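You operate a simulated robot arm through the tools that you are given. There is no shell and no other tool. Be economical: measure what you need, move in short steps, check, and stop when the job is done.

You run a simulated robot arm. Do the job below in one go: nothing can be reset, and whatever is moved stays where it is left.

## Task
Set the telescopic leg to the size on the slip and pin it.
Fine: free the clamp lever, teal pin fully down in the hole, clamp lever tight again.

It is judged by the outcome, as a careful person would: the job done as asked, and still so three seconds after it is handed in. It fails if anything else is knocked over, pushed out of place, dropped, spilled or broken.

## Robot
A 7-joint arm with a fingered hand on a trunk, on a base that drives. Base frame: it is fixed to the floor where the robot stands at the start and does not move with it; the origin is under the middle of the robot, x ahead of it, y to its left, z up. Lengths are in m, angles in degrees, forces in N, time in s.
With the tool pointing down near the work surface it reaches from about 0.28 to 0.7 m from the robot's upright axis, wherever it stands. Its first joint turns from -69.0 to 172.0 degrees. Places, roughly: fitting platform [0.8, -0.1, 0.4]; hole in the leg [0.7, -0.1, 0.8]; inner leg tube [0.8, -0.1, 0.8]; leg clamp lever [0.6, 0, 0.8]. Payload 3.4 kg.
The tool frame sits at the grasp point between the pads (the TCP): z along the fingers, y along the line on which they close. The tips reach 0.025 m beyond it. The gripper opens to 0.088 m. The gripper's body begins 0.029 m behind the TCP. The gripper is a hand of 4 fingers: y runs from the thumb to the fingers, the wrist lies at [-0.013, -0.097, -0.162] in the tool frame, and closing takes about 1.5 s.
Orientation is that of the tool frame in the base frame, as a unit quaternion [x, y, z, w]. With the fingers straight down and the wrist toward the robot, the tool's x, y and z point along [0, 1, 0], [1, 0, 0] and [0, 0, -1] of the base frame.

## Interface
- The arm moves only by the tool arm_command. Its argument "rows" is a list of rows, each a list of 7 numbers: the shift along the tool's x, y, z in units of 500 mm (1.0 is 500 mm), then the turn, a rotation vector about the tool's x, y, z in units of 180 degrees (1.0 is 180 degrees), then the opening, from 0 (shut) to 1 (fully open). In form: [[tx, ty, tz, rx, ry, rz, grip], ...]. A call has 1 to 12 rows; each row is the pose to reach, as a shift and turn from the pose commanded when the call began, along the tool's axes at that moment. A call with a number of a shift or a turn outside -1 to 1 is refused whole. A row lasts 0.2 s, in which the tool goes at most 0.05 m and 8.6 degrees; a call with a longer step from one row to the next is refused whole, and so is a gripper value outside its range. A pose out of reach is approached as far as the arm can. The call stops where the force on the tool passes 40 N (or 10 N more than at its start, if that is more) or the arm is blocked; 0.2 s more then pass. The fingers move at their own pace (about 0.108 m/s each) and stop on an object; they squeeze with about 25 N. The grip force told is the motor's: it shows also when the fingers shut on nothing. Time passes only in rows, and 0.2 s behind the last, so rows that repeat a pose let the fingers close. The reply holds the time, the measured pose of the TCP, the force on the tool along the base axes, the opening and the grip force, in the units named above and with some noise, with the torque about the TCP (base axes, N m) and any sound that the robot's microphone picked up.
- Cameras (640 x 400 px; columns grow to the right, rows downward): "scene" is now at [0.1238, 0.012, 1.4434]; the picture's right is [0.18, -0.98, -0.00], its down [-0.79, -0.14, -0.59] and it looks along [0.58, 0.11, -0.81] (base axes); focal length 282 px, centre (320, 200). "wrist" rides on the gripper at [0.064, -0.083, -0.098] in the tool frame; the picture's right is [-0.62, 0.37, -0.69], its down [-0.71, -0.63, 0.30] and it looks along [-0.32, 0.68, 0.65] (tool axes); focal length 265 px, centre (320, 200). There is no depth. A picture from a camera that has moved, and an enlarged one, comes with that camera's place and axes in the base frame and with its lens.
- snapshot(camera): a new picture of that camera. The clock stands still meanwhile.
- slide_trunk(by): slides the trunk up (or, below 0, down) by that many m; the arm and the scene camera ride with it, the base frame stays. It gives what a move gives, with no picture.
- base_move(legs): drives the robot by 1 to 6 legs, each [ahead, left, turn to the left] in m, m and degrees, along the robot's own axes; the way and the turn of a leg run together, so that a leg with both is an arc; at most 1.5 m and 180 degrees a leg. The arm and the cameras ride along, it lands a little off, and it stops where it bumps. It gives what a move gives.
- set_grasp(shape): the hand has 4 fingers and takes this shape, open, in about a second: jaw (thumb against the fingers, like two jaws); tri (thumb and two fingers); tip (a fingertip pinch); poke (one finger out to press); point (the index stretched); flat (the hand flat); cup (the hand cupped); fist (a fist). The gripper value then closes the fingers along that shape, each until it touches; the sizes above hold for jaw. It gives what a move gives, with no picture.
- aim_head(pan, tilt): turns the head with the scene camera to pan (to the left, within 86 degrees either way) and tilt (down, from -29 to 69), counted from straight ahead of the robot. It gives what a move gives.
- zoom(camera, box): a new picture of the part [left, top, right, bottom] of that camera's present view, enlarged. The clock stands still meanwhile.
- sign_off(): hands the job in; it is judged then, once.

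Go step by step. Nothing tells you exact positions but the pictures and the camera data: compare them with the known pose of the tool, close in by small moves and look again before you grip or let go. The budget is 120 turns and 90 pictures, counting those below and the enlarged ones. Unless the task says otherwise, let go and move clear before handing in, and close with one line.

The tools are called after "Request:" as a command line: name --pt "numbers of a row" for each row, then --argument value for the rest, lists and objects as JSON in quotes. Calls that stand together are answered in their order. arm_command: Moves the arm, as the interface text tells. Its arguments: {"type":"object","properties":{"rows":{"type":"array","items":{"type":"array","items":{"type":"number"}}}},"required":["rows"]} The other tools are called the same way: slide_trunk (by) slides the trunk up or down; set_grasp (shape) gives the hand a shape; base_move (legs) drives the base; aim_head (pan, tilt) turns the head that bears the scene camera; snapshot (camera) takes a picture; zoom (camera, box) takes an enlarged picture of a part of a camera's view; sign_off () hands the job in.

At the start:

```text
clock: 0.0
tool_pos: [0.5394, -0.1063, 1.0942]
tcp_rot: [0.707, 0.707, 0.001, 0.0]
contact_force: [0.1, -0.2, -0.1]
ft_torque: [-0.02, 0.0, -0.03]
finger_gap: 0.0875
finger_force: 0.0
shape: jaw
trunk travel left (down, up): [-0.775, 0.065]
robot x, y, heading: [0.0018, 0.0019, 0.1]
head pan, tilt: [10.3, 53.9]
```

scene: 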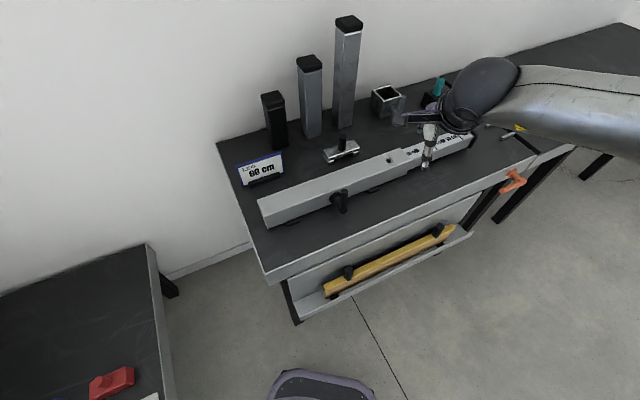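
wrist: 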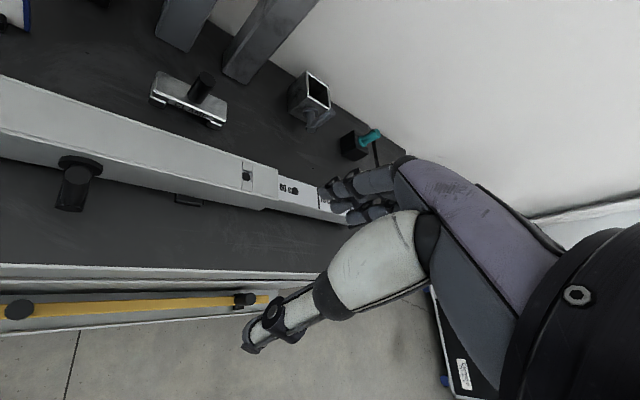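

The slip stands at the left of the bench, the leg lies along the bench with the clamp lever near its left part and the inner tube at right. I'll zoom to read the slip and the tube marks.

Request:
zoom --camera "scene" --box '[220, 130, 320, 200]'

Request:
zoom --camera "scene" --box '[320, 80, 500, 220]'

Request:
zoom --camera "wrist" --box '[20, 110, 420, 260]'

```text
5.71 times, centred on (270, 165) of scene
camera zoom: at [0.1238, 0.012, 1.4434], right [0.18, -0.98, 0.0], down [-0.79, -0.14, -0.59], along [0.58, 0.11, -0.81], focal length 1613 px, centre (606, 400)
```

zoom: 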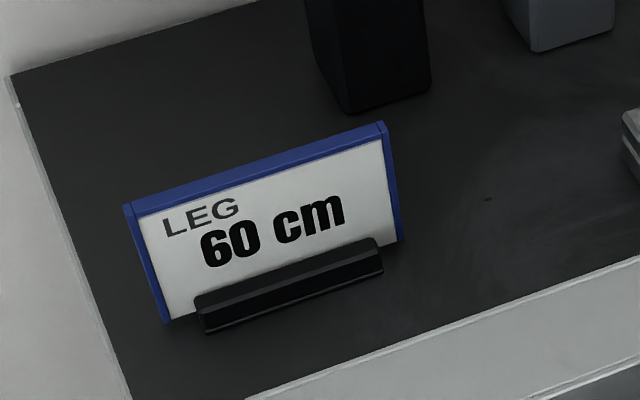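

```text
2.86 times, centred on (410, 150) of scene
camera zoom: at [0.1238, 0.012, 1.4434], right [0.18, -0.98, 0.0], down [-0.79, -0.14, -0.59], along [0.58, 0.11, -0.81], focal length 806 px, centre (63, 343)
```

zoom: 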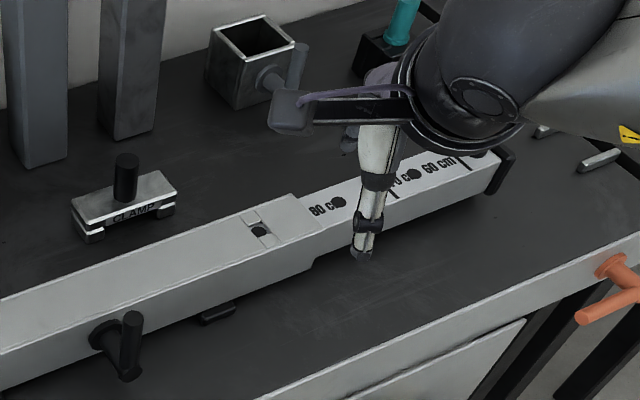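

```text
1.60 times, centred on (220, 185) of wrist
camera zoom: at [0.455, -0.0431, 1.1924], right [0.37, -0.62, 0.69], down [-0.63, -0.71, -0.3], along [0.68, -0.32, -0.65], focal length 425 px, centre (480, 224)
```

zoom: 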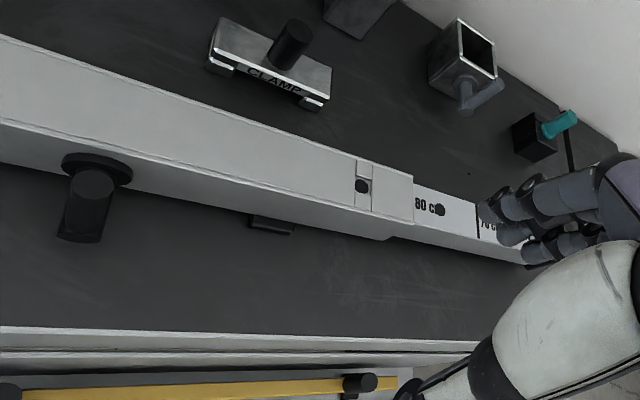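

The slip says 60 cm; the 80, 70 and 60 holes are on the inner tube, and the outer hole sits near (0.73, -0.08). Next I look closely at the lever, the CLAMP block and the pin.

Request:
zoom --camera "scene" --box '[310, 130, 400, 220]'

Request:
zoom --camera "wrist" --box '[280, 60, 420, 160]'

Request:
zoom --camera "wrist" --box '[30, 60, 230, 230]'

```text
4.44 times, centred on (355, 175) of scene
camera zoom: at [0.1238, 0.012, 1.4434], right [0.18, -0.98, 0.0], down [-0.79, -0.14, -0.59], along [0.58, 0.11, -0.81], focal length 1254 px, centre (164, 311)
```

zoom: 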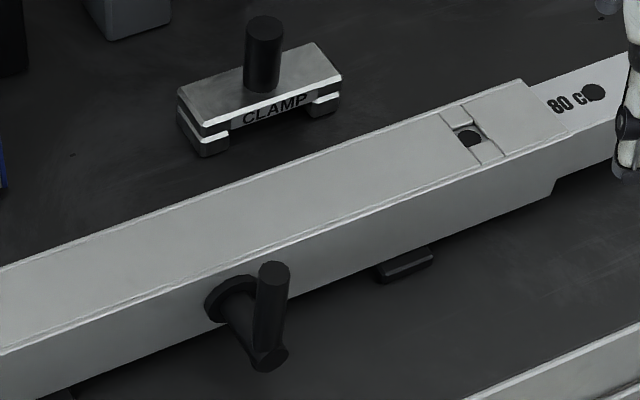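

```text
4.00 times, centred on (350, 110) of wrist
camera zoom: at [0.455, -0.0431, 1.1924], right [0.37, -0.62, 0.69], down [-0.63, -0.71, -0.3], along [0.68, -0.32, -0.65], focal length 1062 px, centre (200, 560)
```

zoom: 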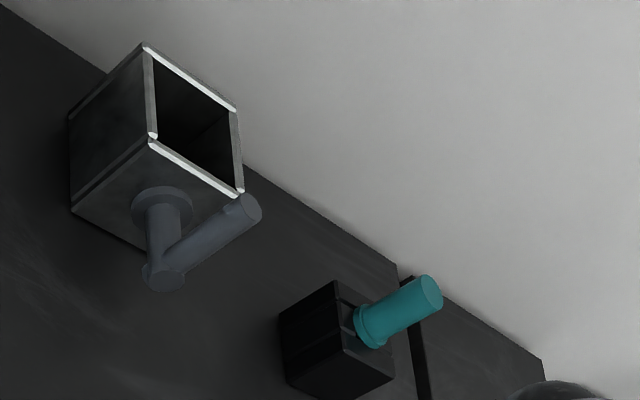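

```text
2.35 times, centred on (130, 145) of wrist
camera zoom: at [0.455, -0.0431, 1.1924], right [0.37, -0.62, 0.69], down [-0.63, -0.71, -0.3], along [0.68, -0.32, -0.65], focal length 624 px, centre (767, 329)
```

zoom: 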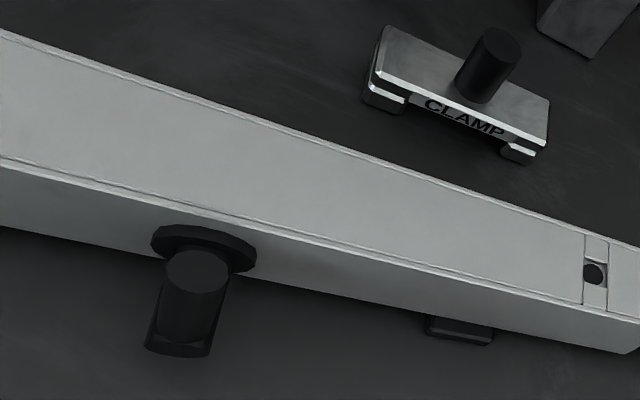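

The lever handle points up on the leg's front face; the bench is turned roughly 33° from the robot. I move the hand aside to the right to get a clear look.

Request:
arm_command --pt "0 -0.1 -0.05 0 0 0 1" --pt "0 -0.2 -0.05 0 0 0 1" --pt "0 -0.3 -0.05 0 0 0 1" --pt "-0.09 -0.3 -0.05 0 0 0 1" --pt "-0.18 -0.3 -0.05 0 0 0 1" --pt "-0.27 -0.3 -0.05 0 0 0 1" --pt "-0.36 -0.3 -0.05 0 0 0 1"

Request:
snapshot --camera "scene"

Request:
zoom --camera "scene" --box '[370, 70, 530, 180]'

```text
refused: row 1 steps farther than a row can; nothing moved
```

```text
81 pictures are left
camera scene: at [0.1238, 0.012, 1.4434], right [0.18, -0.98, 0.0], down [-0.79, -0.14, -0.59], along [0.58, 0.11, -0.81], focal length 282 px, centre (320, 200)
```

scene: 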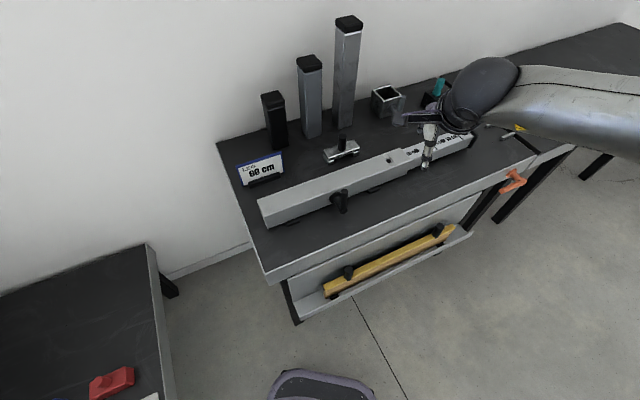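

```text
3.64 times, centred on (450, 125) of scene
camera zoom: at [0.1238, 0.012, 1.4434], right [0.18, -0.98, 0.0], down [-0.79, -0.14, -0.59], along [0.58, 0.11, -0.81], focal length 1026 px, centre (-153, 473)
```

zoom: 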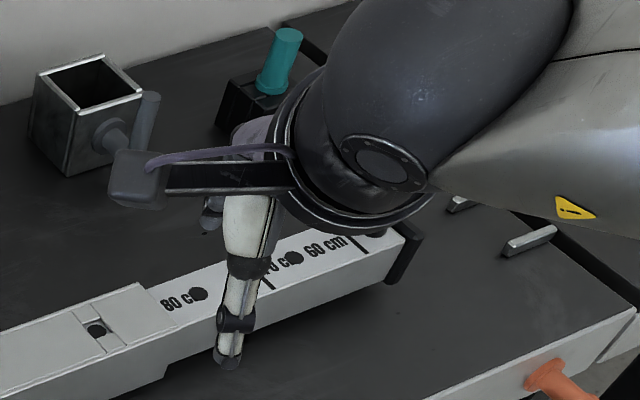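

The hand still hides the marks; I redo the retreat with smaller steps.

Request:
arm_command --pt "0 -0.09 -0.03 0 0 0 1" --pt "0 -0.18 -0.05 0 0 0 1" --pt "0 -0.27 -0.05 0 0 0 1" --pt "-0.09 -0.27 -0.05 0 0 0 1" --pt "-0.18 -0.27 -0.05 0 0 0 1" --pt "-0.27 -0.27 -0.05 0 0 0 1" --pt "-0.36 -0.27 -0.05 0 0 0 1"

Request:
snapshot --camera "scene"

Request:
zoom --camera "scene" --box '[370, 70, 530, 180]'

```text
clock: 1.6
tool_pos: [0.402, -0.2876, 1.1202]
tcp_rot: [0.707, 0.707, -0.002, 0.0]
contact_force: [0.5, 0.5, -1.2]
ft_torque: [0.02, 0.01, -0.02]
finger_gap: 0.0879
finger_force: 0.0
shape: jaw
trunk travel left (down, up): [-0.775, 0.065]
robot x, y, heading: [0.0007, -0.0027, 0.1]
head pan, tilt: [10.3, 53.9]
```

```text
79 pictures are left
camera scene: at [0.1237, 0.0106, 1.4434], right [0.18, -0.98, 0.0], down [-0.79, -0.14, -0.59], along [0.58, 0.11, -0.81], focal length 282 px, centre (320, 200)
```

scene: 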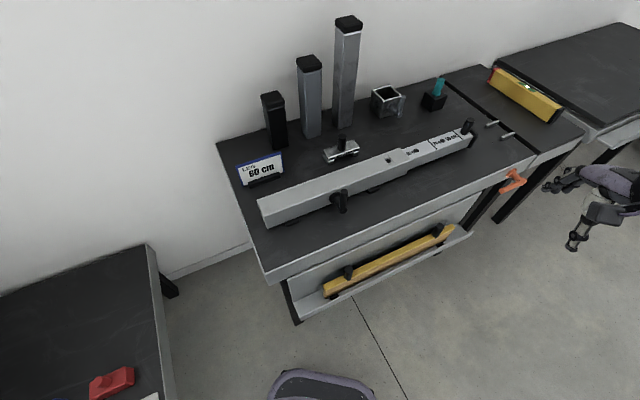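

```text
3.64 times, centred on (450, 125) of scene
camera zoom: at [0.1237, 0.0106, 1.4434], right [0.18, -0.98, 0.0], down [-0.79, -0.14, -0.59], along [0.58, 0.11, -0.81], focal length 1026 px, centre (-153, 473)
```

zoom: 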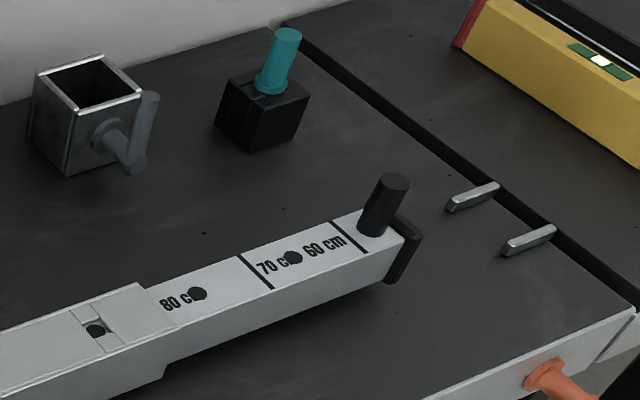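

There's a black knob standing on the inner tube's end and marks with lines and holes; I zoom tighter to read how labels match holes.

Request:
zoom --camera "scene" --box '[380, 120, 480, 180]'

```text
6.40 times, centred on (430, 150) of scene
camera zoom: at [0.1237, 0.0106, 1.4434], right [0.18, -0.98, 0.0], down [-0.79, -0.14, -0.59], along [0.58, 0.11, -0.81], focal length 1806 px, centre (-384, 520)
```

zoom: 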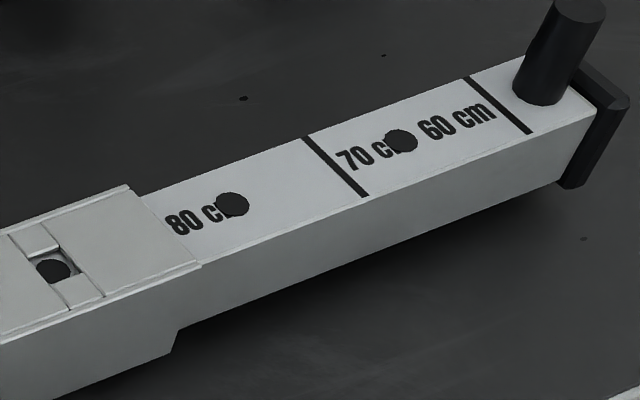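

Reading: the line at the sleeve's edge gives the size, with 80 set now and the 70 and 60 lines about 10 cm and 20 cm further out. The tube must go in about 20 cm, then its end hole lies in the window. I drive to stand square in front of the bench (turned about 35°).

Request:
base_move --legs '[[0, 0, 35.4], [0.02, -0.48, 0]]'

Request:
aim_head --pan 0 --tilt 55

Request:
snapshot --camera "scene"

Request:
snapshot --camera "wrist"

```text
clock: 6.1
tool_pos: [0.7871, -0.3786, 1.1194]
tcp_rot: [0.459, 0.888, -0.001, 0.0]
contact_force: [-0.5, -0.2, 0.9]
ft_torque: [0.0, -0.01, 0.0]
finger_gap: 0.0877
finger_force: 0.0
shape: jaw
trunk travel left (down, up): [-0.775, 0.065]
robot x, y, heading: [0.2941, -0.379, 35.5]
head pan, tilt: [10.3, 53.9]
```

```text
clock: 6.8
tool_pos: [0.788, -0.3779, 1.12]
tcp_rot: [0.459, 0.888, 0.0, 0.0]
contact_force: [-0.3, 0.1, -0.8]
ft_torque: [0.0, 0.05, 0.02]
finger_gap: 0.0877
finger_force: 0.0
shape: jaw
trunk travel left (down, up): [-0.775, 0.065]
robot x, y, heading: [0.2887, -0.3792, 35.5]
head pan, tilt: [0.0, 55.0]
```

```text
76 pictures are left
camera scene: at [0.3945, -0.3086, 1.442], right [0.58, -0.81, 0.0], down [-0.67, -0.48, -0.57], along [0.47, 0.33, -0.82], focal length 282 px, centre (320, 200)
```

scene: 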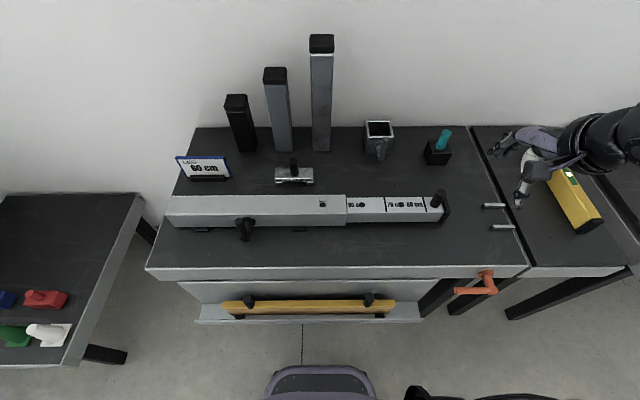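

```text
75 pictures are left
camera wrist: at [0.6824, -0.3748, 1.2174], right [0.66, -0.29, 0.69], down [-0.1, -0.95, -0.3], along [0.74, 0.13, -0.65], focal length 265 px, centre (320, 200)
```

wrist: 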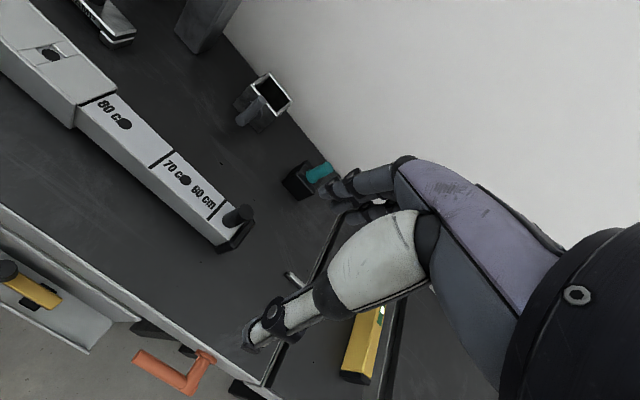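

Now square to the bench. I zoom in for accurate positions of the lever, window, end knob and pin.

Request:
zoom --camera "scene" --box '[220, 170, 320, 250]'

Request:
zoom --camera "scene" --box '[310, 170, 460, 250]'

Request:
zoom --camera "scene" --box '[400, 110, 480, 180]'

```text
5.00 times, centred on (270, 210) of scene
camera zoom: at [0.3945, -0.3086, 1.442], right [0.58, -0.81, 0.0], down [-0.67, -0.48, -0.57], along [0.47, 0.33, -0.82], focal length 1411 px, centre (570, 150)
```

zoom: 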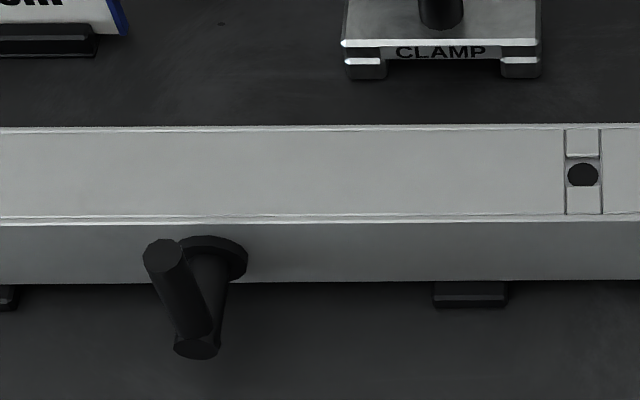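

```text
4.27 times, centred on (385, 210) of scene
camera zoom: at [0.3945, -0.3086, 1.442], right [0.58, -0.81, 0.0], down [-0.67, -0.48, -0.57], along [0.47, 0.33, -0.82], focal length 1204 px, centre (43, 157)
```

zoom: 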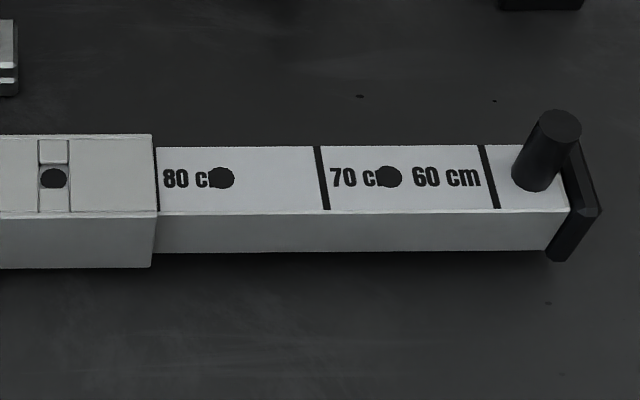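

```text
5.71 times, centred on (440, 145) of scene
camera zoom: at [0.3945, -0.3086, 1.442], right [0.58, -0.81, 0.0], down [-0.67, -0.48, -0.57], along [0.47, 0.33, -0.82], focal length 1613 px, centre (-366, 514)
```

zoom: 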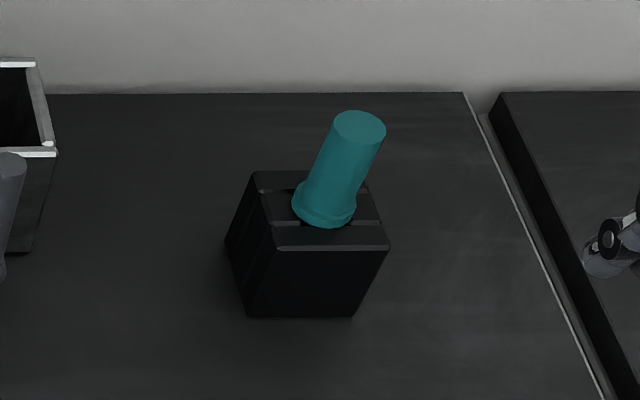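

Positions (bench frame u right, v inward): lever handle at u 0.296, v 0.467, vertical from z 0.81 to 0.895; window hole at u 0.487, v 0.545; end knob at u 0.77; pin at u 0.84, v 0.757. I move the hand over the lever handle, high first.

Request:
arm_command --pt "0.094 0.01 0 0 0 0 0.6" --pt "0.188 0.02 0 0 0 0 0.6" --pt "0.282 0.03 0 0 0 0 0.6" --pt "0.376 0.04 0 0 0 0 0.6" --pt "0.47 0.05 0 0 0 0 0.6" --pt "0.564 0.06 0 0 0 0 0.6" --pt "0.658 0.07 0 0 0 0 0.6" --pt "0.752 0.08 0 0 0 0 0.6" --pt "0.846 0.09 0 0 0 0 0.6" --pt "0.938 0.09 0.05 0 0 0 0.6" --pt "0.938 0.09 0.14 0 0 0 0.6" --pt "0.938 0.09 0.23 0 0 0 0.6"

Request:
aim_head --pan 15 --tilt 55

Request:
snapshot --camera "scene"

Request:
snapshot --camera "wrist"

```text
refused: row 10 steps farther than a row can; nothing moved
```

```text
clock: 7.6
tool_pos: [0.7883, -0.3781, 1.1187]
tcp_rot: [0.458, 0.889, 0.0, -0.001]
contact_force: [-0.1, 0.4, 0.2]
ft_torque: [0.05, 0.04, -0.03]
finger_gap: 0.0877
finger_force: 0.0
shape: jaw
trunk travel left (down, up): [-0.775, 0.065]
robot x, y, heading: [0.293, -0.3774, 35.6]
head pan, tilt: [15.0, 55.0]
```

```text
71 pictures are left
camera scene: at [0.3819, -0.295, 1.442], right [0.77, -0.64, 0.0], down [-0.52, -0.63, -0.57], along [0.37, 0.44, -0.82], focal length 282 px, centre (320, 200)
```

scene: 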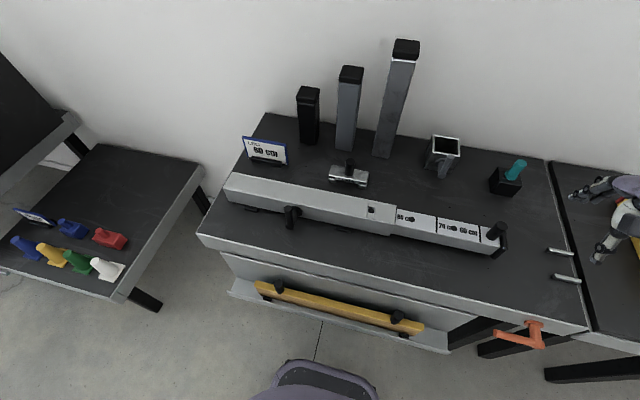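

```text
70 pictures are left
camera wrist: at [0.6825, -0.3749, 1.2174], right [0.66, -0.29, 0.69], down [-0.1, -0.95, -0.3], along [0.74, 0.13, -0.65], focal length 265 px, centre (320, 200)
```

wrist: 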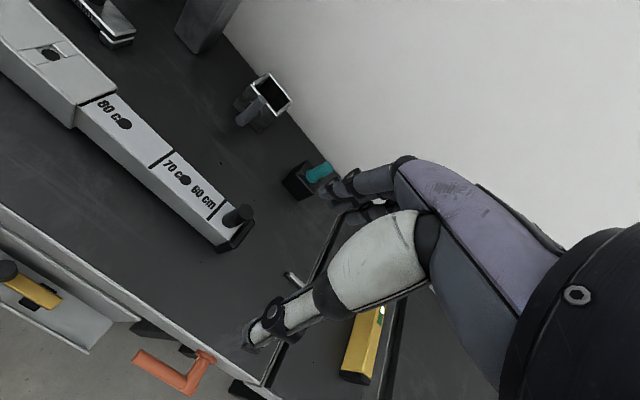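

The last combined step was a hair too long; I resend the approach with smaller steps, holding the height.

Request:
arm_command --pt "0.094 0.01 0 0 0 0 0.6" --pt "0.188 0.02 0 0 0 0 0.6" --pt "0.282 0.03 0 0 0 0 0.6" --pt "0.376 0.04 0 0 0 0 0.6" --pt "0.47 0.05 0 0 0 0 0.6" --pt "0.564 0.06 0 0 0 0 0.6" --pt "0.658 0.07 0 0 0 0 0.6" --pt "0.752 0.08 0 0 0 0 0.6" --pt "0.846 0.09 0 0 0 0 0.6" --pt "0.938 0.09 0 0 0 0 0.6" --pt "0.938 0.09 0.09 0 0 0 0.6" --pt "0.938 0.09 0.18 0 0 0 0.6"

Request:
snapshot --camera "scene"

Request:
snapshot --camera "wrist"

```text
clock: 10.2
tool_pos: [0.5518, 0.0297, 1.0306]
tcp_rot: [0.459, 0.889, 0.0, 0.0]
contact_force: [0.6, -0.3, 0.0]
ft_torque: [-0.02, -0.03, -0.01]
finger_gap: 0.0531
finger_force: 0.1
shape: jaw
trunk travel left (down, up): [-0.775, 0.065]
robot x, y, heading: [0.2966, -0.3739, 35.6]
head pan, tilt: [15.0, 55.0]
```

```text
69 pictures are left
camera scene: at [0.3816, -0.2934, 1.4419], right [0.77, -0.64, 0.0], down [-0.52, -0.63, -0.57], along [0.37, 0.44, -0.82], focal length 282 px, centre (320, 200)
```

scene: 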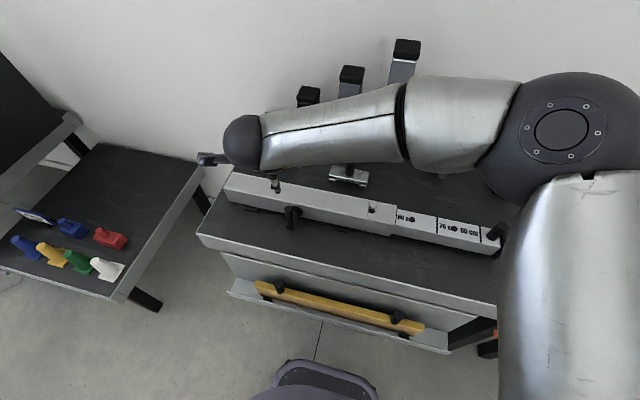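

```text
68 pictures are left
camera wrist: at [0.4466, 0.033, 1.1274], right [0.66, -0.29, 0.69], down [-0.1, -0.95, -0.3], along [0.75, 0.13, -0.65], focal length 265 px, centre (320, 200)
```

wrist: 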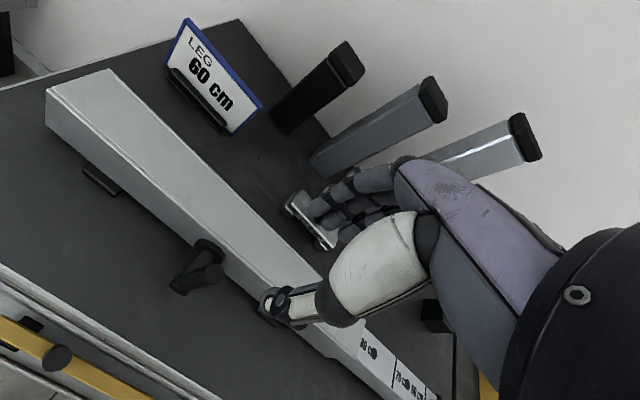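

The hand is above the handle (u 0.296, v 0.467). I go down in small steps so the pads straddle the top of the handle.

Request:
arm_command --pt "0 0 0.08 0 0 0 0.7" --pt "0 0 0.15 0 0 0 0.7" --pt "0 0 0.2 0 0 0 0.7"

Request:
snapshot --camera "wrist"

Request:
zoom --camera "scene" --box '[240, 150, 360, 250]'

```text
clock: 11.0
tool_pos: [0.5509, 0.0303, 0.928]
tcp_rot: [0.458, 0.889, 0.001, 0.0]
contact_force: [0.0, -0.4, -1.0]
ft_torque: [0.01, 0.01, 0.0]
finger_gap: 0.0613
finger_force: 0.0
shape: jaw
trunk travel left (down, up): [-0.775, 0.065]
robot x, y, heading: [0.2922, -0.3824, 35.5]
head pan, tilt: [15.0, 55.0]
```

```text
67 pictures are left
camera wrist: at [0.4466, 0.0334, 1.0268], right [0.66, -0.29, 0.69], down [-0.1, -0.95, -0.3], along [0.74, 0.13, -0.65], focal length 265 px, centre (320, 200)
```

wrist: 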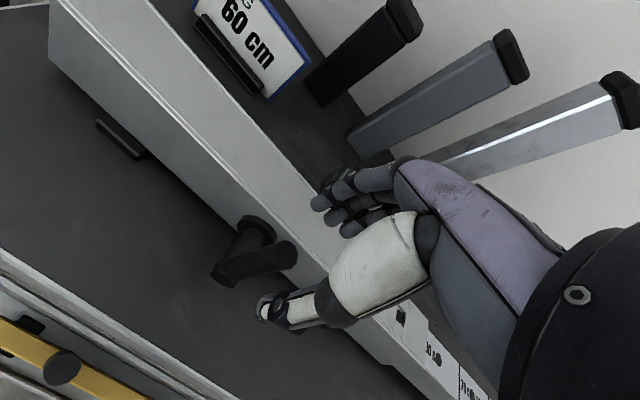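

```text
4.00 times, centred on (300, 200) of scene
camera zoom: at [0.382, -0.2942, 1.442], right [0.77, -0.64, 0.0], down [-0.52, -0.63, -0.57], along [0.36, 0.44, -0.82], focal length 1129 px, centre (400, 200)
```

zoom: 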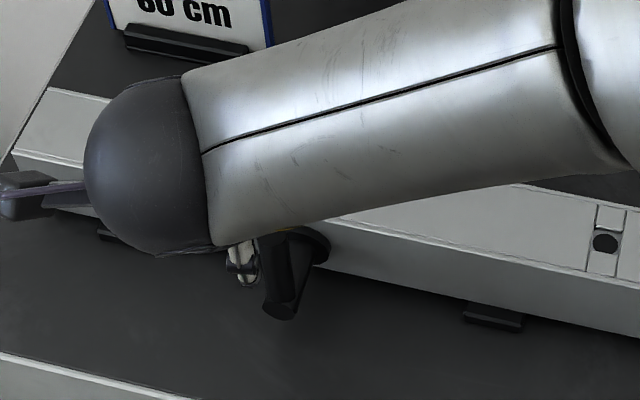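

The wrist view confirms the handle top is centred between thumb and fingers. I lower to the handle and close.

Request:
arm_command --pt "0 0 0.04 0 0 0 0.7" --pt "0 0 0.085 0 0 0 0.7" --pt "0 0 0.085 0 0 0 0.3" --pt "0 0 0.085 0 0 0 0.0" --pt "0 0 0.085 0 0 0 0.0" --pt "0 0 0.085 0 0 0 0.0" --pt "0 0 0.085 0 0 0 0.0"

Request:
snapshot --camera "wrist"

```text
clock: 12.6
tool_pos: [0.5499, 0.0298, 0.8872]
tcp_rot: [0.458, 0.889, 0.0, 0.0]
contact_force: [-4.8, -2.4, -3.3]
ft_torque: [-0.05, 0.0, 0.01]
finger_gap: 0.01
finger_force: 25.3
shape: jaw
trunk travel left (down, up): [-0.775, 0.065]
robot x, y, heading: [0.2987, -0.3791, 35.4]
head pan, tilt: [15.0, 55.0]
```

```text
65 pictures are left
camera wrist: at [0.4461, 0.033, 0.9854], right [0.66, -0.29, 0.69], down [-0.1, -0.95, -0.3], along [0.74, 0.13, -0.65], focal length 265 px, centre (320, 200)
```

wrist: 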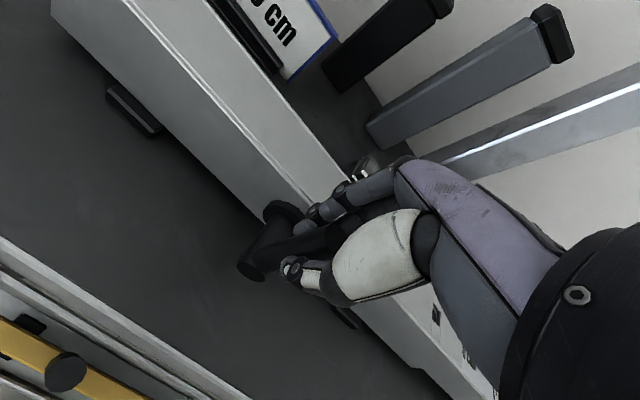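

The handle is held. I try a small turn of the lever to the right (clockwise seen from the robot) and watch the force.

Request:
arm_command --pt "-0.014 0 0.001 0 0 0 0.0" --pt "-0.028 0 0.003 0 0 0 0.0" --pt "-0.042 0 0.006 0 0 0 0.0"

```text
clock: 13.4
tool_pos: [0.5663, 0.0111, 0.8831]
tcp_rot: [0.459, 0.888, 0.0, 0.0]
contact_force: [0.6, -0.2, 0.8]
ft_torque: [0.0, 0.01, -0.01]
finger_gap: 0.008
finger_force: 25.2
shape: jaw
trunk travel left (down, up): [-0.775, 0.065]
robot x, y, heading: [0.291, -0.3796, 35.6]
head pan, tilt: [15.0, 55.0]
```

It moved with no resistance; I check whether the handle came along.

Request:
snapshot --camera "wrist"

Request:
zoom --camera "scene" --box '[240, 150, 360, 250]'

```text
64 pictures are left
camera wrist: at [0.4619, 0.0155, 0.9809], right [0.66, -0.29, 0.69], down [-0.1, -0.95, -0.3], along [0.75, 0.13, -0.65], focal length 265 px, centre (320, 200)
```

wrist: 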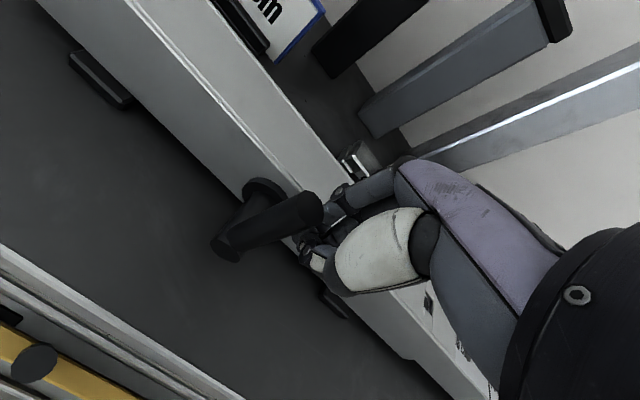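

```text
4.00 times, centred on (300, 200) of scene
camera zoom: at [0.3835, -0.2951, 1.4418], right [0.77, -0.64, 0.0], down [-0.52, -0.63, -0.57], along [0.36, 0.44, -0.82], focal length 1129 px, centre (400, 200)
```

zoom: 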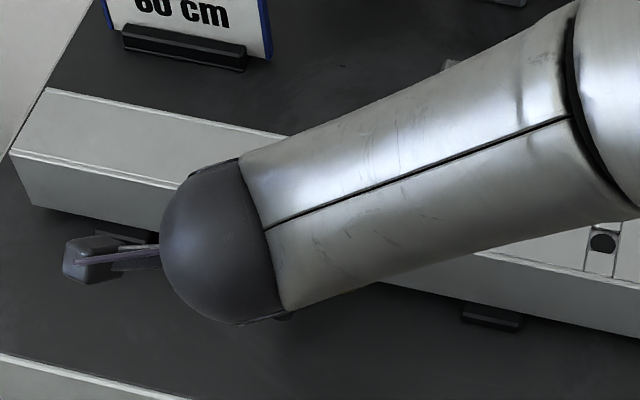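

The fingers slipped off to the right while the handle stayed put. With the closed fingers now to its right, I push it left.

Request:
arm_command --pt "0.03 0 0.0 0 0 0 0.0" --pt "0.06 0 0.0 0 0 0 0.0" --pt "0.09 0 0.005 0 0 0 0.0" --pt "0.12 0 0.015 0 0 0 0.0"

Request:
snapshot --camera "wrist"

```text
clock: 14.4
tool_pos: [0.5279, 0.0622, 0.8764]
tcp_rot: [0.459, 0.888, 0.0, 0.001]
contact_force: [1.7, -0.5, 0.0]
ft_torque: [0.02, -0.02, 0.0]
finger_gap: 0.0077
finger_force: 25.2
shape: jaw
trunk travel left (down, up): [-0.775, 0.065]
robot x, y, heading: [0.2938, -0.3786, 35.4]
head pan, tilt: [15.0, 55.0]
```

```text
62 pictures are left
camera wrist: at [0.4248, 0.0655, 0.9734], right [0.66, -0.29, 0.69], down [-0.1, -0.95, -0.3], along [0.75, 0.13, -0.65], focal length 265 px, centre (320, 200)
```

wrist: 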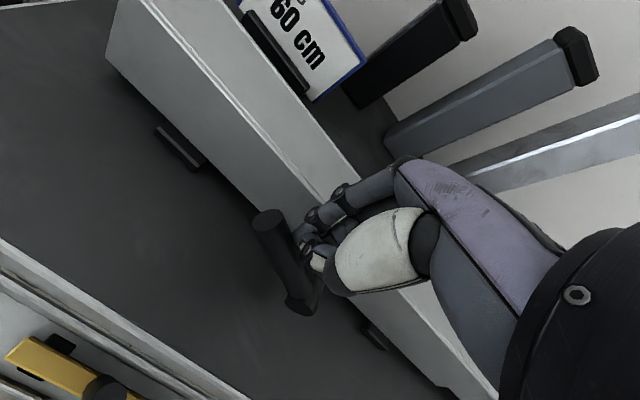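

The handle swings left easily. I continue pushing it along and down to the left, stopping if resisted.

Request:
arm_command --pt "0.04 0 0.01 0 0 0 0.0" --pt "0.06 0 0.03 0 0 0 0.0" --pt "0.06 0 0.05 0 0 0 0.0" --pt "0.05 0 0.068 0 0 0 0.0"

Request:
snapshot --camera "wrist"

```text
clock: 15.4
tool_pos: [0.5154, 0.0837, 0.8464]
tcp_rot: [0.459, 0.888, 0.005, 0.001]
contact_force: [2.6, 11.3, 32.1]
ft_torque: [-0.1, -0.17, 0.07]
finger_gap: 0.0083
finger_force: 25.4
shape: jaw
trunk travel left (down, up): [-0.775, 0.065]
robot x, y, heading: [0.2924, -0.3764, 35.8]
head pan, tilt: [15.0, 55.0]
```

```text
61 pictures are left
camera wrist: at [0.4098, 0.0863, 0.9441], right [0.65, -0.3, 0.69], down [-0.1, -0.94, -0.31], along [0.75, 0.14, -0.65], focal length 265 px, centre (320, 200)
```

wrist: 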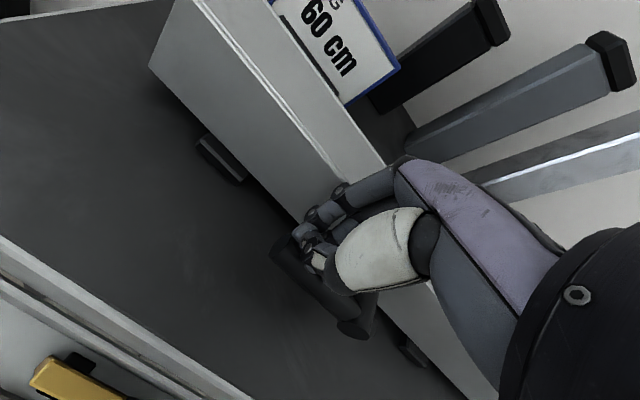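

It now resists with 32 N downward, so the handle should be at its left stop. I lift clear and look.

Request:
arm_command --pt "0 0 -0.08 0 0 0 0.0" --pt "0 0 -0.16 0 0 0 0.3" --pt "0 0 -0.24 0 0 0 0.5" --pt "0 0 -0.32 0 0 0 0.5" --pt "-0.09 0 -0.32 0 0 0 0.5" --pt "-0.18 0 -0.32 0 0 0 0.5" --pt "-0.27 0 -0.32 0 0 0 0.5" --pt "-0.36 0 -0.32 0 0 0 0.5" --pt "-0.45 0 -0.32 0 0 0 0.5"

Request:
aim_head --pan 5 --tilt 55

Request:
snapshot --camera "scene"

Request:
snapshot --camera "wrist"

```text
clock: 17.4
tool_pos: [0.6451, -0.1037, 1.001]
tcp_rot: [0.458, 0.889, 0.0, -0.002]
contact_force: [-0.2, -0.5, -0.2]
ft_torque: [0.04, -0.01, 0.0]
finger_gap: 0.0434
finger_force: 0.1
shape: jaw
trunk travel left (down, up): [-0.775, 0.065]
robot x, y, heading: [0.2963, -0.3802, 35.4]
head pan, tilt: [15.0, 55.0]
```

```text
clock: 18.1
tool_pos: [0.6441, -0.1009, 1.0001]
tcp_rot: [0.458, 0.889, 0.0, 0.0]
contact_force: [-0.6, -0.1, -0.8]
ft_torque: [0.04, 0.01, 0.01]
finger_gap: 0.0436
finger_force: 0.1
shape: jaw
trunk travel left (down, up): [-0.775, 0.065]
robot x, y, heading: [0.2899, -0.3786, 35.6]
head pan, tilt: [5.0, 55.0]
```

```text
60 pictures are left
camera scene: at [0.3906, -0.3033, 1.442], right [0.65, -0.76, 0.0], down [-0.62, -0.53, -0.57], along [0.44, 0.37, -0.82], focal length 282 px, centre (320, 200)
```

scene: 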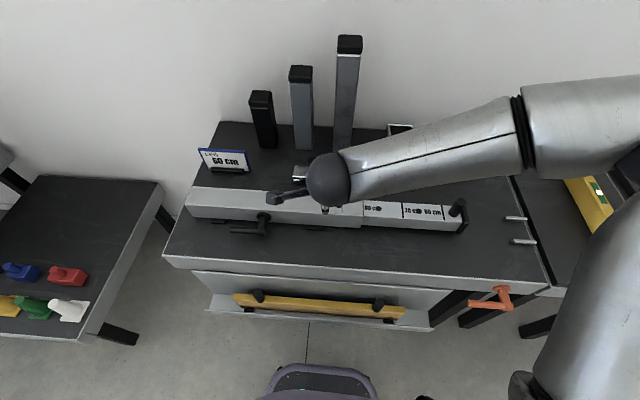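

```text
59 pictures are left
camera wrist: at [0.5391, -0.0978, 1.0988], right [0.66, -0.29, 0.69], down [-0.1, -0.95, -0.3], along [0.75, 0.13, -0.65], focal length 265 px, centre (320, 200)
```

wrist: 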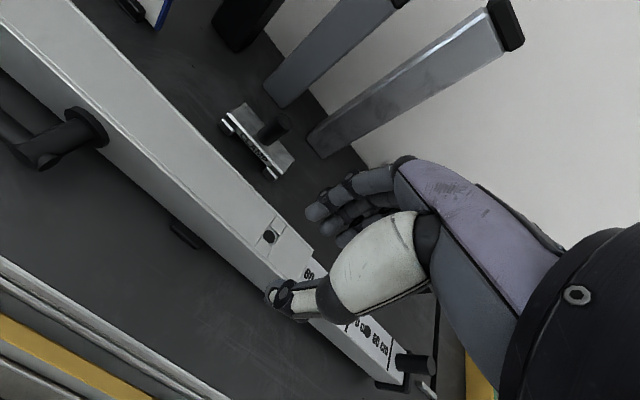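

The lever lies flat to the left now, presumably free. Next I take the closed fingers to the right of the tube's end knob (u 0.77, v 0.545) to push it in.

Request:
arm_command --pt "-0.09 0.02 0 0 0 0 0.0" --pt "-0.18 0.04 0 0 0 0 0.0" --pt "-0.27 0.06 0 0 0 0 0.0" --pt "-0.36 0.08 0 0 0 0 0.0" --pt "-0.45 0.1 0 0 0 0 0.0" --pt "-0.54 0.12 0 0 0 0 0.0" --pt "-0.63 0.14 0 0 0 0 0.0" --pt "-0.7 0.158 0 0 0 0 0.0" --pt "-0.76 0.158 0 0 0 0 0.0" --pt "-0.76 0.158 0.09 0 0 0 0.0" --pt "-0.76 0.158 0.15 0 0 0 0.0"

Request:
aim_head --pan -10 --tilt 55

Request:
snapshot --camera "scene"

Request:
snapshot --camera "wrist"

```text
clock: 20.5
tool_pos: [0.9322, -0.3658, 0.9273]
tcp_rot: [0.458, 0.889, 0.0, 0.0]
contact_force: [0.2, -0.4, 0.2]
ft_torque: [-0.03, -0.02, -0.02]
finger_gap: 0.0001
finger_force: 24.8
shape: jaw
trunk travel left (down, up): [-0.775, 0.065]
robot x, y, heading: [0.2905, -0.3838, 35.4]
head pan, tilt: [5.0, 55.0]
```

```text
clock: 21.3
tool_pos: [0.9308, -0.3651, 0.9289]
tcp_rot: [0.459, 0.889, 0.001, 0.0]
contact_force: [-0.4, -0.3, 0.2]
ft_torque: [0.0, -0.03, 0.0]
finger_gap: 0.0
finger_force: 24.4
shape: jaw
trunk travel left (down, up): [-0.775, 0.065]
robot x, y, heading: [0.2947, -0.3784, 35.4]
head pan, tilt: [-10.0, 55.0]
```

```text
58 pictures are left
camera scene: at [0.401, -0.3194, 1.442], right [0.43, -0.9, 0.0], down [-0.74, -0.35, -0.57], along [0.52, 0.25, -0.82], focal length 282 px, centre (320, 200)
```

scene: 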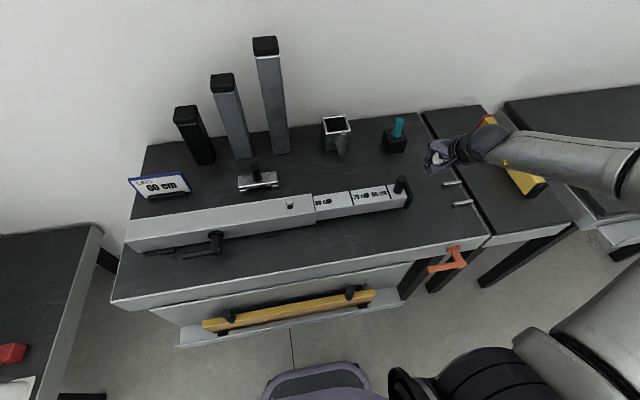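

```text
57 pictures are left
camera wrist: at [0.8255, -0.3614, 1.0264], right [0.66, -0.29, 0.69], down [-0.1, -0.95, -0.3], along [0.75, 0.13, -0.65], focal length 265 px, centre (320, 200)
```

wrist: 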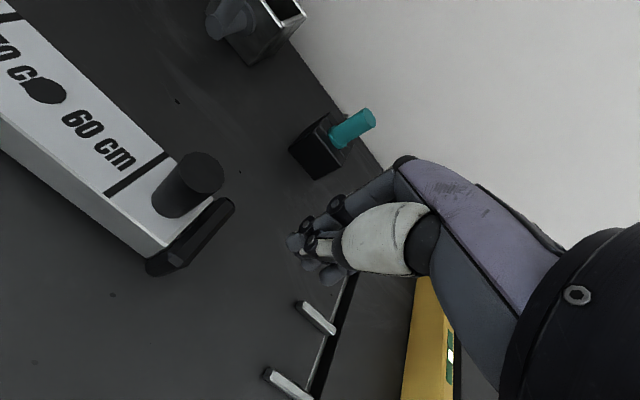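

The wrist view confirms the knob at u 0.771, v 0.546. I lower and push left in steps, watching force.

Request:
arm_command --pt "0 0 0.08 0 0 0 0.0" --pt "0.05 0 0.08 0 0 0 0.0" --pt "0.09 0 0.08 0 0 0 0.0" --pt "0.13 0 0.08 0 0 0 0.0" --pt "0.17 0 0.08 0 0 0 0.0" --pt "0.21 0 0.08 0 0 0 0.0" --pt "0.25 0 0.08 0 0 0 0.0"

Request:
snapshot --camera "wrist"

Request:
snapshot --camera "scene"

```text
clock: 22.9
tool_pos: [0.857, -0.2637, 0.8877]
tcp_rot: [0.459, 0.889, -0.001, 0.0]
contact_force: [1.0, -1.1, 2.1]
ft_torque: [0.01, -0.04, 0.02]
finger_gap: 0.0
finger_force: 25.0
shape: jaw
trunk travel left (down, up): [-0.775, 0.065]
robot x, y, heading: [0.2891, -0.3775, 35.7]
head pan, tilt: [-10.0, 55.0]
```

```text
56 pictures are left
camera wrist: at [0.7519, -0.2591, 0.9853], right [0.66, -0.29, 0.69], down [-0.1, -0.95, -0.3], along [0.75, 0.13, -0.65], focal length 265 px, centre (320, 200)
```

wrist: 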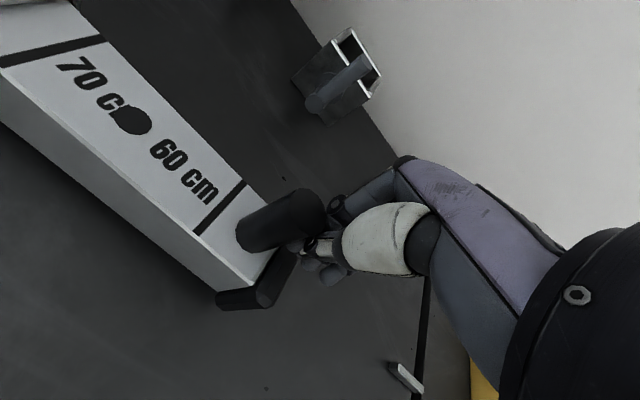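

```text
55 pictures are left
camera scene: at [0.4008, -0.3187, 1.442], right [0.43, -0.9, 0.0], down [-0.74, -0.35, -0.57], along [0.52, 0.25, -0.82], focal length 282 px, centre (320, 200)
```

scene: 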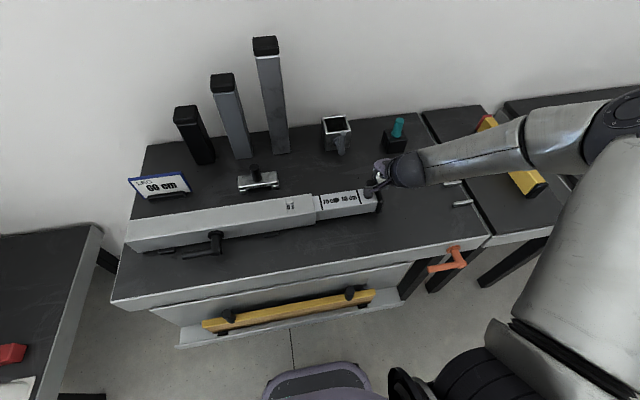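

The tube slides easily; knob centre is about 0.02 left of the tool. I push on to just short of the target, then measure.

Request:
arm_command --pt "0.04 0 0 0 0 0 0.0" --pt "0.08 0 0 0 0 0 0.0" --pt "0.12 0 0 0 0 0 0.0" --pt "0.16 0 0 0 0 0 0.0" --pt "0.19 0 0 0 0 0 0.0" --pt "0.21 0 0 0 0 0 0.0" --pt "0.22 0 0 0 0 0 0.0"

Request:
snapshot --camera "wrist"

Request:
zoom --camera "scene" --box '[260, 170, 400, 250]'

```text
clock: 24.5
tool_pos: [0.7928, -0.1728, 0.8876]
tcp_rot: [0.459, 0.889, 0.001, -0.001]
contact_force: [-0.2, 0.1, 0.0]
ft_torque: [0.0, -0.01, 0.0]
finger_gap: 0.0002
finger_force: 25.0
shape: jaw
trunk travel left (down, up): [-0.775, 0.065]
robot x, y, heading: [0.2941, -0.3803, 35.6]
head pan, tilt: [-10.0, 55.0]
```

```text
54 pictures are left
camera wrist: at [0.688, -0.1694, 0.9853], right [0.66, -0.29, 0.69], down [-0.1, -0.95, -0.3], along [0.74, 0.13, -0.65], focal length 265 px, centre (320, 200)
```

wrist: 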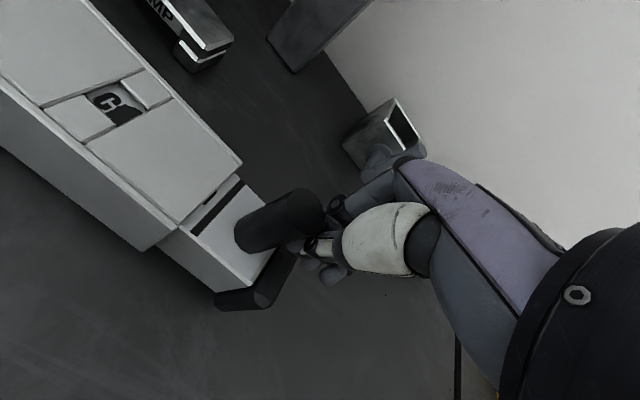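

```text
4.57 times, centred on (330, 210) of scene
camera zoom: at [0.4008, -0.3191, 1.442], right [0.43, -0.9, 0.0], down [-0.74, -0.35, -0.57], along [0.52, 0.25, -0.82], focal length 1290 px, centre (274, 154)
```

zoom: 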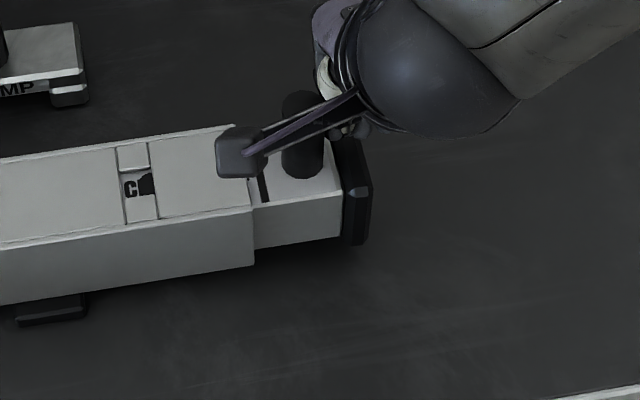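

The 60 mark is now a few mm from the sleeve edge and its hole is entering the window from the right. I push 6 mm more.

Request:
arm_command --pt "0.006 0 0 0 0 0 0.0" --pt "0.012 0 0 0 0 0 0.0" --pt "0.012 0 0 0 0 0 0.0"

Request:
zoom --camera "wrist" --box '[40, 40, 280, 260]'

Request:
zoom --camera "scene" --box '[270, 185, 350, 235]'

```text
clock: 25.3
tool_pos: [0.7902, -0.1684, 0.8876]
tcp_rot: [0.459, 0.889, -0.001, -0.001]
contact_force: [-0.1, 0.8, 0.1]
ft_torque: [-0.01, 0.01, -0.02]
finger_gap: 0.0
finger_force: 24.7
shape: jaw
trunk travel left (down, up): [-0.775, 0.065]
robot x, y, heading: [0.295, -0.3777, 35.4]
head pan, tilt: [-10.0, 55.0]
```

```text
1.82 times, centred on (160, 150) of wrist
camera zoom: at [0.685, -0.1652, 0.9853], right [0.66, -0.29, 0.69], down [-0.1, -0.95, -0.3], along [0.75, 0.13, -0.65], focal length 483 px, centre (611, 291)
```

zoom: 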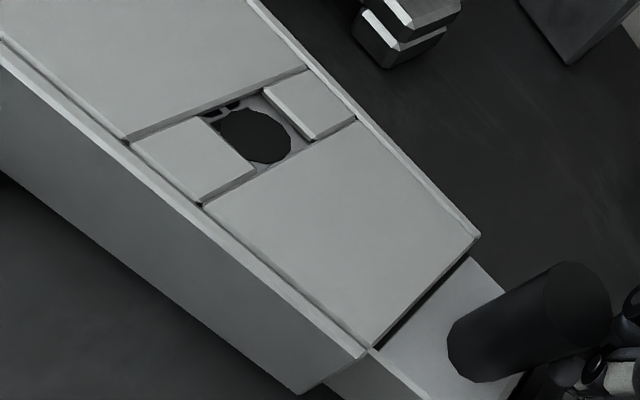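

```text
8.00 times, centred on (310, 210) of scene
camera zoom: at [0.4011, -0.3196, 1.442], right [0.43, -0.9, 0.0], down [-0.74, -0.35, -0.57], along [0.52, 0.25, -0.82], focal length 2258 px, centre (400, 120)
```

zoom: 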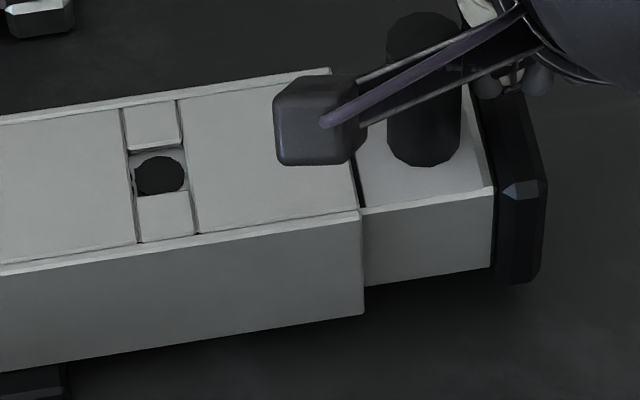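

The hole is centred in the window and the 60 line is at the sleeve edge. I back the hand off to the right, lift, and drive right and slightly ahead toward the pin.

Request:
arm_command --pt "-0.06 0 0 0 0 0 0.0" --pt "-0.1 0 -0.05 0 0 0 0.2" --pt "-0.1 0 -0.14 0 0 0 0.5" --pt "-0.1 0 -0.23 0 0 0 0.6" --pt "-0.1 0 -0.32 0 0 0 0.6"

Request:
base_move --legs '[[0, -0.3, 0], [0.08, 0, 0]]'

Request:
aim_head --pan 0 --tilt 52

Request:
snapshot --camera "scene"

Request:
snapshot --camera "wrist"

```text
clock: 26.5
tool_pos: [0.8163, -0.2106, 1.0484]
tcp_rot: [0.46, 0.888, -0.001, 0.0]
contact_force: [-0.1, -0.1, -0.2]
ft_torque: [0.02, -0.03, 0.0]
finger_gap: 0.0525
finger_force: 0.1
shape: jaw
trunk travel left (down, up): [-0.775, 0.065]
robot x, y, heading: [0.292, -0.3778, 35.3]
head pan, tilt: [-10.0, 55.0]
```

```text
clock: 29.2
tool_pos: [1.0559, -0.4016, 1.0483]
tcp_rot: [0.457, 0.889, 0.0, 0.0]
contact_force: [0.9, -1.1, -0.4]
ft_torque: [0.02, 0.01, 0.01]
finger_gap: 0.0527
finger_force: 0.1
shape: jaw
trunk travel left (down, up): [-0.775, 0.065]
robot x, y, heading: [0.5332, -0.5736, 35.6]
head pan, tilt: [-10.0, 55.0]
```

```text
clock: 29.9
tool_pos: [1.0549, -0.4033, 1.0483]
tcp_rot: [0.457, 0.89, 0.0, 0.0]
contact_force: [-0.9, -0.6, 0.7]
ft_torque: [0.01, 0.01, 0.02]
finger_gap: 0.0525
finger_force: 0.0
shape: jaw
trunk travel left (down, up): [-0.775, 0.065]
robot x, y, heading: [0.5312, -0.5708, 35.9]
head pan, tilt: [0.0, 52.0]
```

```text
50 pictures are left
camera scene: at [0.6347, -0.5009, 1.4458], right [0.58, -0.81, 0.0], down [-0.64, -0.46, -0.62], along [0.5, 0.36, -0.79], focal length 282 px, centre (320, 200)
```

scene: 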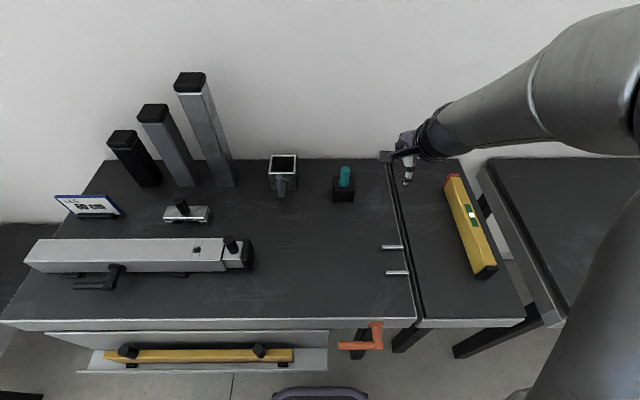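

```text
49 pictures are left
camera wrist: at [0.95, -0.3993, 1.1465], right [0.66, -0.29, 0.69], down [-0.1, -0.95, -0.3], along [0.74, 0.13, -0.65], focal length 265 px, centre (320, 200)
```

wrist: 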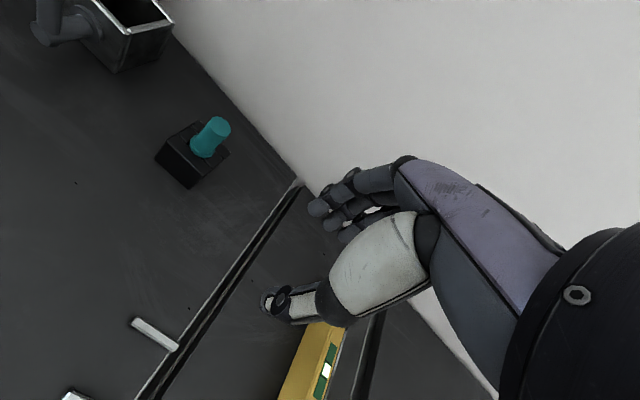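

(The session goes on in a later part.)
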